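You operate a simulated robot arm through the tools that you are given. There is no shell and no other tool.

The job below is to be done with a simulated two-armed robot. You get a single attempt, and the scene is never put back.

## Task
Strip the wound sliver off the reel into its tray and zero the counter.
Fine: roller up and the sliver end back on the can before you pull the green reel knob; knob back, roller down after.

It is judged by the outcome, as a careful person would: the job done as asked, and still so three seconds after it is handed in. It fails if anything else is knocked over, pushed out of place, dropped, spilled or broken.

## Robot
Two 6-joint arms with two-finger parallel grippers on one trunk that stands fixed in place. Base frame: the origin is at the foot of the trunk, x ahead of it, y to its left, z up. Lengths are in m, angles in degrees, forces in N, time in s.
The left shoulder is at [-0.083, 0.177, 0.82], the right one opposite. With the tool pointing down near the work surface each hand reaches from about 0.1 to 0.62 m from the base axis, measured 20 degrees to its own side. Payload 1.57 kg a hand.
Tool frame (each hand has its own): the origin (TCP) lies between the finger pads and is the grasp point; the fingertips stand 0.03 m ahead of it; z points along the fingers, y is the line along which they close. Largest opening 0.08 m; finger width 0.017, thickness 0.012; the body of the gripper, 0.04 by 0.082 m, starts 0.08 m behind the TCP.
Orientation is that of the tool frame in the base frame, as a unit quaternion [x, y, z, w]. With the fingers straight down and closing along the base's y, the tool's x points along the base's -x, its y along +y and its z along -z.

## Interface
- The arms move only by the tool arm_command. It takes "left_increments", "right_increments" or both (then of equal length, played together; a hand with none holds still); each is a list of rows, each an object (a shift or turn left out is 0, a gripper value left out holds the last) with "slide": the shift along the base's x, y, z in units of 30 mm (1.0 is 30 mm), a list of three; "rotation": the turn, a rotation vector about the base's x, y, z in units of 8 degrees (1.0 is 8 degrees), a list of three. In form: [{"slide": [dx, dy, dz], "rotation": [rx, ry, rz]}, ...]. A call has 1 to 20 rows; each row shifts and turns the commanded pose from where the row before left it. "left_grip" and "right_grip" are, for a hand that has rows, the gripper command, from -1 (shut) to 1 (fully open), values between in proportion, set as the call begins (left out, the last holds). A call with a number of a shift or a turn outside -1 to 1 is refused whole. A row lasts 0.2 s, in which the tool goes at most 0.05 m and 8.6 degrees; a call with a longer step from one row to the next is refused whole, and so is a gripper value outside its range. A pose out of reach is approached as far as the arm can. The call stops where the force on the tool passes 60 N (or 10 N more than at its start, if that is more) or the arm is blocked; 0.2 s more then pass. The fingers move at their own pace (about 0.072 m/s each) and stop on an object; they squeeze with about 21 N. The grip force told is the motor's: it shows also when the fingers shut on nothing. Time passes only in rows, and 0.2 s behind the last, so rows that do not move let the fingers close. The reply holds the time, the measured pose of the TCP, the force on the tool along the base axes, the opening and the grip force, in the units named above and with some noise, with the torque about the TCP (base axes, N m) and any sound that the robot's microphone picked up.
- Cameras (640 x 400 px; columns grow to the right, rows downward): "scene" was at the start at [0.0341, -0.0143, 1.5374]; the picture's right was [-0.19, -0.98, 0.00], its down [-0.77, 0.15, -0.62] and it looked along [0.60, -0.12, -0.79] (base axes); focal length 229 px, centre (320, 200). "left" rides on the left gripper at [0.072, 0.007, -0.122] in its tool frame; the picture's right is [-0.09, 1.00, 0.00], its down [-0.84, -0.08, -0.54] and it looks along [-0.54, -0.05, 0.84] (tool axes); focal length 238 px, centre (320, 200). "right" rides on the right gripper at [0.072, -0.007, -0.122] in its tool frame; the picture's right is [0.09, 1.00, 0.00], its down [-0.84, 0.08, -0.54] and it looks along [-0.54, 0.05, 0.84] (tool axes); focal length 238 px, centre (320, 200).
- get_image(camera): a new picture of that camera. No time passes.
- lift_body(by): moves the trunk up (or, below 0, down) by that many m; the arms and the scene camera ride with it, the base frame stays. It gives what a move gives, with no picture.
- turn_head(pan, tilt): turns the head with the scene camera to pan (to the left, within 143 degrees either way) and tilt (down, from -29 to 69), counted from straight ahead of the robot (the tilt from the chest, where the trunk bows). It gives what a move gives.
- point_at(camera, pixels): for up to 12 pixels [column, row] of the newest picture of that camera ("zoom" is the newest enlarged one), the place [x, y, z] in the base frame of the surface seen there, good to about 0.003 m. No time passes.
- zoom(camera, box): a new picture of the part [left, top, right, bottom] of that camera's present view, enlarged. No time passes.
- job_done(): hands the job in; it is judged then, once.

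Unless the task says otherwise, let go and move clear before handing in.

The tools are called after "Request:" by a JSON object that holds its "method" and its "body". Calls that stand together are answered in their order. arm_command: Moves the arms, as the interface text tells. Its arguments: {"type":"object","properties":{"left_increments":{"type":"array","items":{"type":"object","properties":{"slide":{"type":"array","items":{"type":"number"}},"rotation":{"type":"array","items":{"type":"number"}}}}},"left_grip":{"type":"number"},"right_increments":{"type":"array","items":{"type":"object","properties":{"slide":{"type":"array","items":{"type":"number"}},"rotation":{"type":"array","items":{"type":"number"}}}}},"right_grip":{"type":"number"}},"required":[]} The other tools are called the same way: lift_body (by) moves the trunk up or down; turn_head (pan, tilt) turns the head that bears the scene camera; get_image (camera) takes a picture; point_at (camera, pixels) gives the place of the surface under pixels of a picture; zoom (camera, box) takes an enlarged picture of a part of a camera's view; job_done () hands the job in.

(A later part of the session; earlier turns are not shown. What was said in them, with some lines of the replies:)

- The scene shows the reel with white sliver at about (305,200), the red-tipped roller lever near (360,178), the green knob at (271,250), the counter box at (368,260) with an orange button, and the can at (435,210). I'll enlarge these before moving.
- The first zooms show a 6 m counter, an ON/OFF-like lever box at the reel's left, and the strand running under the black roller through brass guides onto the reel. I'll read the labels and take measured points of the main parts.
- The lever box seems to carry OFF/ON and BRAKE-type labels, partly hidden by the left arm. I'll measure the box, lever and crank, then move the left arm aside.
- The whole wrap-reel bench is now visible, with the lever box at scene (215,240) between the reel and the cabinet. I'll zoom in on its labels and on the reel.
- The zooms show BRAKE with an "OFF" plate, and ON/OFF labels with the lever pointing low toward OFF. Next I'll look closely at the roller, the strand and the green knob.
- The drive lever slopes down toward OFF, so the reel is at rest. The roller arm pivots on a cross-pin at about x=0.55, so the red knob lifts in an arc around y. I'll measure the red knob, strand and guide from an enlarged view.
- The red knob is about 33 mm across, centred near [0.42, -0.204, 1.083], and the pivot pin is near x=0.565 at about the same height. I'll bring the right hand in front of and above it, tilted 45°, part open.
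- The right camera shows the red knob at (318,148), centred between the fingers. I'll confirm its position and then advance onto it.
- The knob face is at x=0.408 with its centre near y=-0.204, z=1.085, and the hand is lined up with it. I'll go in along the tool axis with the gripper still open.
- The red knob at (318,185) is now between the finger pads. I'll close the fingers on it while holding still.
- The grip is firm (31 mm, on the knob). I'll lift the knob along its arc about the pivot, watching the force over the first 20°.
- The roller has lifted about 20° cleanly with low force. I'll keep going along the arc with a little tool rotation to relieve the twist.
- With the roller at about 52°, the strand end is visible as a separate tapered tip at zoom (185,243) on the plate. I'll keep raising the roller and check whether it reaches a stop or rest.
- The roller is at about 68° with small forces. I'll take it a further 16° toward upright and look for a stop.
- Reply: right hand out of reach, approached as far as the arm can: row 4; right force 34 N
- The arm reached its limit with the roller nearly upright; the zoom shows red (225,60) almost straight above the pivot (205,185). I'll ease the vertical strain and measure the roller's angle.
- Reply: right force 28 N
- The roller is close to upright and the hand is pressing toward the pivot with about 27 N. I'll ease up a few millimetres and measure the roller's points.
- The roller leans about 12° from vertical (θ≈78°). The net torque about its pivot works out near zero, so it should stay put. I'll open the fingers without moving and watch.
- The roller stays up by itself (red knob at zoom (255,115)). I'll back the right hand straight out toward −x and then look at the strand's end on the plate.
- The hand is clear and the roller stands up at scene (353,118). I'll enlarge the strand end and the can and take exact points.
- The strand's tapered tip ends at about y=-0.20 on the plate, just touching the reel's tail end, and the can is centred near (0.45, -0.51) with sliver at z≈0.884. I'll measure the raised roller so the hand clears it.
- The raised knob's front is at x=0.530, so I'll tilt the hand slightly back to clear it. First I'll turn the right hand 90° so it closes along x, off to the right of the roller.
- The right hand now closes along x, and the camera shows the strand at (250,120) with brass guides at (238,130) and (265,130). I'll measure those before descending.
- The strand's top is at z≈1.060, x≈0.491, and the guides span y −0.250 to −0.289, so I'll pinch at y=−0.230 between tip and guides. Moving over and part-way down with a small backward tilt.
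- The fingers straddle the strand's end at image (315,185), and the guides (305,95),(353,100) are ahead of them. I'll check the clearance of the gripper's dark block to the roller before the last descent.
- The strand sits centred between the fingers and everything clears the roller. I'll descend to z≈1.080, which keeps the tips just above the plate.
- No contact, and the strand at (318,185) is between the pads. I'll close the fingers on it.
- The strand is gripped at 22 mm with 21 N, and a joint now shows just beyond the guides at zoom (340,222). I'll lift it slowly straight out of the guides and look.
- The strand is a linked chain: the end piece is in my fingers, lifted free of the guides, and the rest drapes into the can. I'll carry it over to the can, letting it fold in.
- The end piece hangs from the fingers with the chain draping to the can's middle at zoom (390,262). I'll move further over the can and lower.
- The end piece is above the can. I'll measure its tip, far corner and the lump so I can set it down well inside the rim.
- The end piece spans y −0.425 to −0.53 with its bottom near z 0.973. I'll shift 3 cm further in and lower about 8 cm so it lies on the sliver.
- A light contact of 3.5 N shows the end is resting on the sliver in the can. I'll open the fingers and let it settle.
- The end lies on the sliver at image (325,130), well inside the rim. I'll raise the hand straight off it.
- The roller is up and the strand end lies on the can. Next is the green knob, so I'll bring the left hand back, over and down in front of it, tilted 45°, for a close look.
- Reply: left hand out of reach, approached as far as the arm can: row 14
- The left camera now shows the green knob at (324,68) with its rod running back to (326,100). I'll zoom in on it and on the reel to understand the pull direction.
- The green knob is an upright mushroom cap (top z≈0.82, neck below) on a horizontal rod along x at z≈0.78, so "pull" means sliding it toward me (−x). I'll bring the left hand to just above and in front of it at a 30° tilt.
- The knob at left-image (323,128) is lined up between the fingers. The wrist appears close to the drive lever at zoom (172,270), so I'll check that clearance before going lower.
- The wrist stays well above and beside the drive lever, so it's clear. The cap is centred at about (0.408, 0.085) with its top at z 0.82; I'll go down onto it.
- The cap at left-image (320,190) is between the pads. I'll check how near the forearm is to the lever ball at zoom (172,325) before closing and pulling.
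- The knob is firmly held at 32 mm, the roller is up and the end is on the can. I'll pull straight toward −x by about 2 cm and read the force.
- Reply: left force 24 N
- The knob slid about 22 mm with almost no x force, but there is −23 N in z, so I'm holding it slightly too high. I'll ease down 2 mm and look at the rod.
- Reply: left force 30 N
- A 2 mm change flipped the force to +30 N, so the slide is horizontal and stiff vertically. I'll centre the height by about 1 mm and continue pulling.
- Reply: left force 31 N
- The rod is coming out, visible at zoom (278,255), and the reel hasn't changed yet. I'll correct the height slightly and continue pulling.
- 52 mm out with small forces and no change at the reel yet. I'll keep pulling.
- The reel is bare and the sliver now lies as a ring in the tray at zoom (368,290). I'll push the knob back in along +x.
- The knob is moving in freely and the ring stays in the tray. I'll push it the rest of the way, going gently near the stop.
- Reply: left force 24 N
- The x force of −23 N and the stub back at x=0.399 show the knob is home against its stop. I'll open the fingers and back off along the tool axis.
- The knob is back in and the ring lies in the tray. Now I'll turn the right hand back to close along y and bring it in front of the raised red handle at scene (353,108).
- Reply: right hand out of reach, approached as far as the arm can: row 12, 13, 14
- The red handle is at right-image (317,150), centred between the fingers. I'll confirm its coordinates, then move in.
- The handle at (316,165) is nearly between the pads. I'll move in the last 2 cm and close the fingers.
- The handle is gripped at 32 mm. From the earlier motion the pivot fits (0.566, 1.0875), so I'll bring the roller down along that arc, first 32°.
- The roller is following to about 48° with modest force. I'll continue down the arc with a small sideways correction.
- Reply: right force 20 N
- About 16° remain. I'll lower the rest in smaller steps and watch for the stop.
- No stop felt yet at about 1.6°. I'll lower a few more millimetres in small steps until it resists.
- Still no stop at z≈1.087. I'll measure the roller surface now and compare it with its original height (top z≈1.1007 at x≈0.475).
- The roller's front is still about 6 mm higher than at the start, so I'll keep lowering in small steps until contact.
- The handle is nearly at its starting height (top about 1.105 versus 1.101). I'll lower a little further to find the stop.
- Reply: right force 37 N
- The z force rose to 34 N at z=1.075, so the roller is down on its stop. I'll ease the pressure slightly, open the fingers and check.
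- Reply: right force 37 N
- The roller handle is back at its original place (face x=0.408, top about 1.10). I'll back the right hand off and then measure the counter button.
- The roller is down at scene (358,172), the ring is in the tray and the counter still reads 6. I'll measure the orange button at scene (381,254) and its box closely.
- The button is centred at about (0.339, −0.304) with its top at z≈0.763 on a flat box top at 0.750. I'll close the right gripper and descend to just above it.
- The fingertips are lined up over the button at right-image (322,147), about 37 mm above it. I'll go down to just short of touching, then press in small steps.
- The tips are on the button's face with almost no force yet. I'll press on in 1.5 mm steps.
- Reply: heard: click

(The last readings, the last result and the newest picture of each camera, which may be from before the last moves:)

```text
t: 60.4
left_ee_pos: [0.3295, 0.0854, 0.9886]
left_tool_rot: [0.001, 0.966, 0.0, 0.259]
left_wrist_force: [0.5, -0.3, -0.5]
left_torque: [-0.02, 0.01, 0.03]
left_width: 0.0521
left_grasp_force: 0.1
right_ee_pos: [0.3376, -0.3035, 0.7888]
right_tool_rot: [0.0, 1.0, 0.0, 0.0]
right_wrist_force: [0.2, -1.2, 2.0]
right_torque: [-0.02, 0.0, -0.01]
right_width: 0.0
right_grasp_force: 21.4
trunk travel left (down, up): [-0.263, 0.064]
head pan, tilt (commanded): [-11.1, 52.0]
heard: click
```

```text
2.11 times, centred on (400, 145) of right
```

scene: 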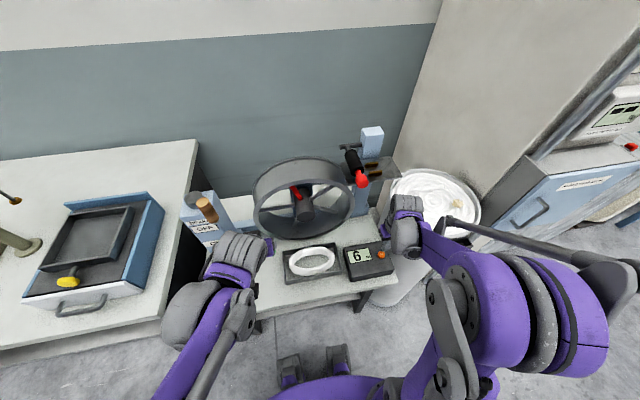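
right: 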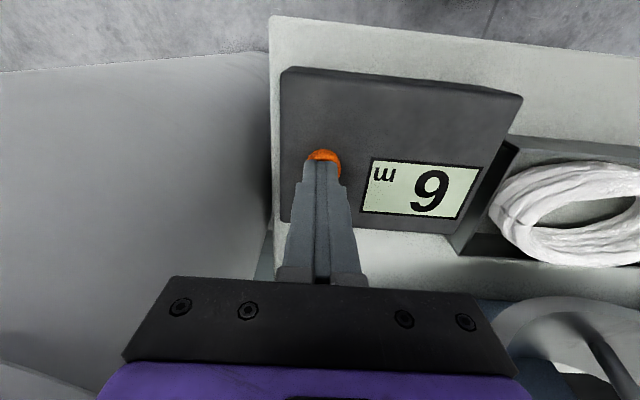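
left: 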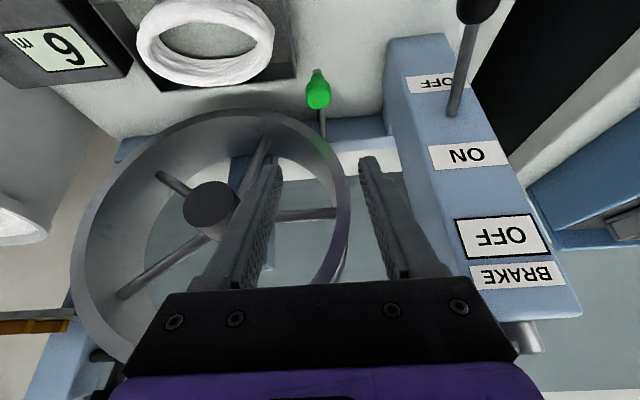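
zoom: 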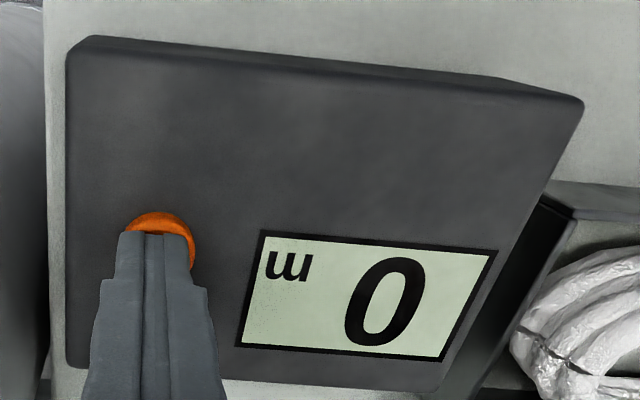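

A click was heard and the counter now reads 0. I'll lift the right hand clear, and raise the left hand clear too, then check everything.

Request:
{"method": "arm_command", "body": {"right_increments": [{"slide": [0, 0, 0.3]}, {"slide": [0, 0, 0.8]}, {"slide": [0, 0, 1]}, {"slide": [0, 0, 1]}, {"slide": [0, 0, 1]}, {"slide": [0, 0, 1]}, {"slide": [-0.2, 0, 1]}, {"slide": [-0.3, -0.3, 1]}, {"slide": [-0.3, -0.3, 1]}, {"slide": [-0.3, -0.3, 1]}]}}

Request:
{"method": "arm_command", "body": {"left_increments": [{"slide": [-0.4, 0, 0.6]}, {"slide": [-0.4, 0, 0.9]}, {"slide": [-0.3, 0, 1]}, {"slide": [0, 0, 1], "rotation": [0, 0.9, 0]}, {"slide": [0, 0.3, 1], "rotation": [0, 0.9, 0]}, {"slide": [0, 0.6, 1], "rotation": [0, 0.9, 0]}, {"slide": [0, 0.8, 1], "rotation": [0, 0.9, 0]}, {"slide": [0, 0.8, 1]}, {"slide": [0, 0.8, 0.5]}]}}

Request:
{"method": "get_image", "body": {"camera": "scene"}}

Request:
{"method": "get_image", "body": {"camera": "right"}}

Request:
{"method": "get_image", "body": {"camera": "left"}}

```text
t: 62.6
left_ee_pos: [0.3295, 0.0847, 0.9881]
left_tool_rot: [-0.001, 0.966, 0.0, 0.259]
left_wrist_force: [-0.2, -0.3, 0.7]
left_torque: [-0.02, 0.0, -0.02]
left_width: 0.0519
left_grasp_force: 0.0
right_ee_pos: [0.3046, -0.3335, 1.0607]
right_tool_rot: [0.001, 1.0, 0.0, 0.0]
right_wrist_force: [0.6, 0.0, -0.6]
right_torque: [0.01, -0.02, 0.0]
right_width: 0.0
right_grasp_force: 20.9
trunk travel left (down, up): [-0.263, 0.064]
head pan, tilt (commanded): [-11.1, 52.0]
```

```text
t: 64.6
left_ee_pos: [0.2948, 0.1838, 1.2272]
left_tool_rot: [0.0, 1.0, 0.0, 0.009]
left_wrist_force: [0.6, 0.9, 0.7]
left_torque: [0.0, 0.01, 0.01]
left_width: 0.052
left_grasp_force: 0.1
right_ee_pos: [0.304, -0.3324, 1.0597]
right_tool_rot: [0.0, 1.0, -0.001, 0.0]
right_wrist_force: [0.4, 0.4, 0.3]
right_torque: [0.05, 0.04, 0.0]
right_width: 0.0
right_grasp_force: 20.9
trunk travel left (down, up): [-0.263, 0.064]
head pan, tilt (commanded): [-11.1, 52.0]
```

```text
taken
```

scene: 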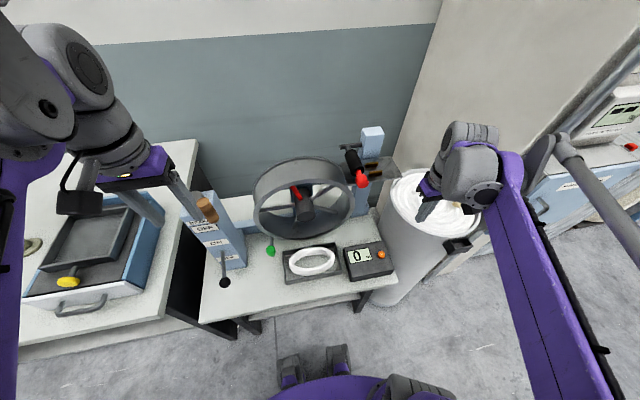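

```text
taken
```

right: 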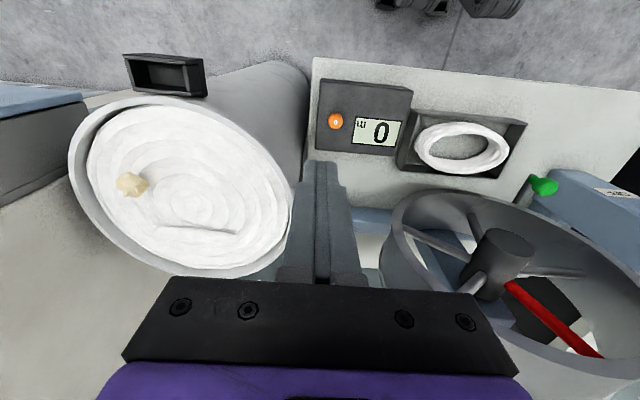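

```text
taken
```

left: 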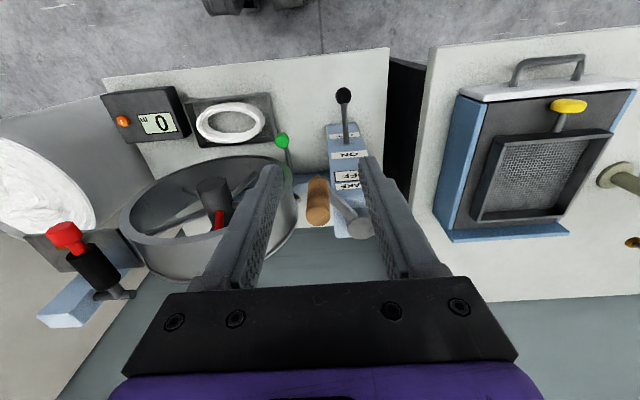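

The counter shows 0 and both arms are up. I'll zoom in to check the tray, knob, roller, strand end and lever box one last time.

Request:
{"method": "zoom", "body": {"camera": "scene", "box": [180, 130, 400, 300]}}

Request:
{"method": "zoom", "body": {"camera": "right", "box": [60, 60, 320, 290]}}

Request:
{"method": "zoom", "body": {"camera": "left", "box": [0, 70, 400, 330]}}

Request:
{"method": "point_at", "body": {"camera": "scene", "pixels": [[271, 250], [362, 180], [355, 163], [225, 283], [207, 209], [312, 249], [300, 262], [329, 262]]}}

```text
2.35 times, centred on (290, 215) of scene
```

zoom: 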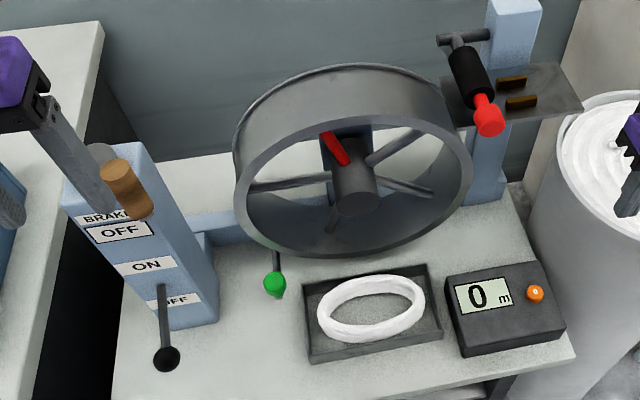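

```text
1.74 times, centred on (190, 175) of right
```

zoom: 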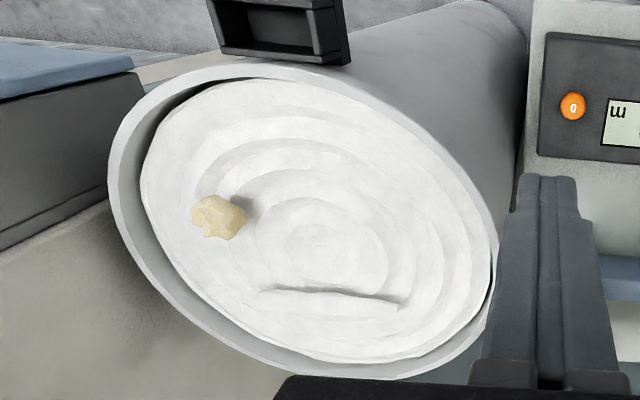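

```text
1.54 times, centred on (200, 200) of left
```

zoom: 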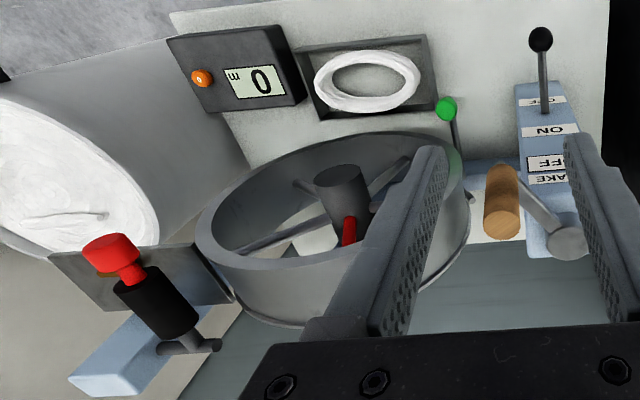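

```text
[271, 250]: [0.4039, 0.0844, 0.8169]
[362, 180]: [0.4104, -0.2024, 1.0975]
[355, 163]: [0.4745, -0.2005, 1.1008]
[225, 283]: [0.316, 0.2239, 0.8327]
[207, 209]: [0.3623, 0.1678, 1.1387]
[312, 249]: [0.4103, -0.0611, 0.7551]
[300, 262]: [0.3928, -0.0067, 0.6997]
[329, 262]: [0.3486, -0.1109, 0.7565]
```

Everything checks out: the ring is in the tray, the knob is home at x=0.404, the roller top is back at z=1.101, the end is on the can, and the lever and crank haven't moved. I'll draw the left hand a little further from the crank and then hand in.

Request:
{"method": "arm_command", "body": {"left_increments": [{"slide": [0, 0, 0.8]}, {"slide": [-0.8, 0.2, 0.3]}, {"slide": [-0.8, 0.2, 0]}, {"slide": [0, 0, 0]}, {"slide": [0, 0, 0]}]}}

Request:
{"method": "get_image", "body": {"camera": "scene"}}

```text
t: 65.8
left_ee_pos: [0.245, 0.1944, 1.2607]
left_tool_rot: [-0.001, 1.0, -0.001, 0.01]
left_wrist_force: [-0.7, 0.4, 0.6]
left_torque: [0.02, 0.0, -0.02]
left_width: 0.0521
left_grasp_force: 0.1
right_ee_pos: [0.3045, -0.3323, 1.061]
right_tool_rot: [0.0, 1.0, 0.0, -0.001]
right_wrist_force: [0.6, 0.3, -0.1]
right_torque: [-0.01, -0.03, 0.01]
right_width: 0.0
right_grasp_force: 21.5
trunk travel left (down, up): [-0.263, 0.064]
head pan, tilt (commanded): [-11.1, 52.0]
```

```text
taken
```

scene: 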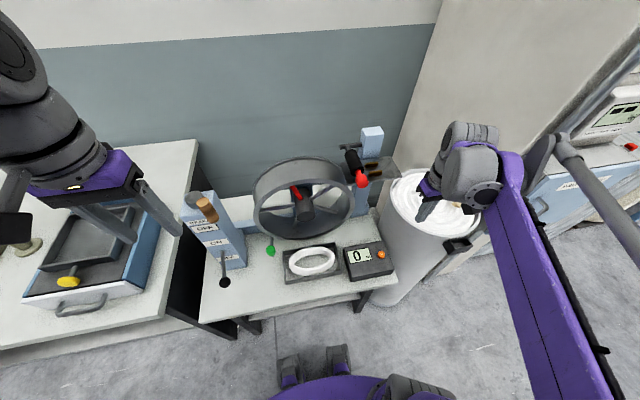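

The last picture shows the counter at 0 (360,256), the sliver ring in the tray (312,262), the roller down (358,172), the green knob in (271,250), and both hands clear. Handing in the job.

Request:
{"method": "job_done", "body": {}}

```text
The job is handed in.
```

The wound sliver is off the reel and lying as a ring in its tray, and the counter reads 0. I've handed the job in.

I followed your order:
1. **Before the pull:** I raised the roller and laid the sliver end back on the can.
2. **Strip:** I pulled the green knob, and the sliver dropped into the tray.
3. **After:** I pushed the knob back to its stop and lowered the roller to its original position. I then pressed the counter button once; it clicked and showed 0.

In the final pictures the drive lever, brake handle, tray and the lump on the can look undisturbed. Both hands are empty and clear of the machine.
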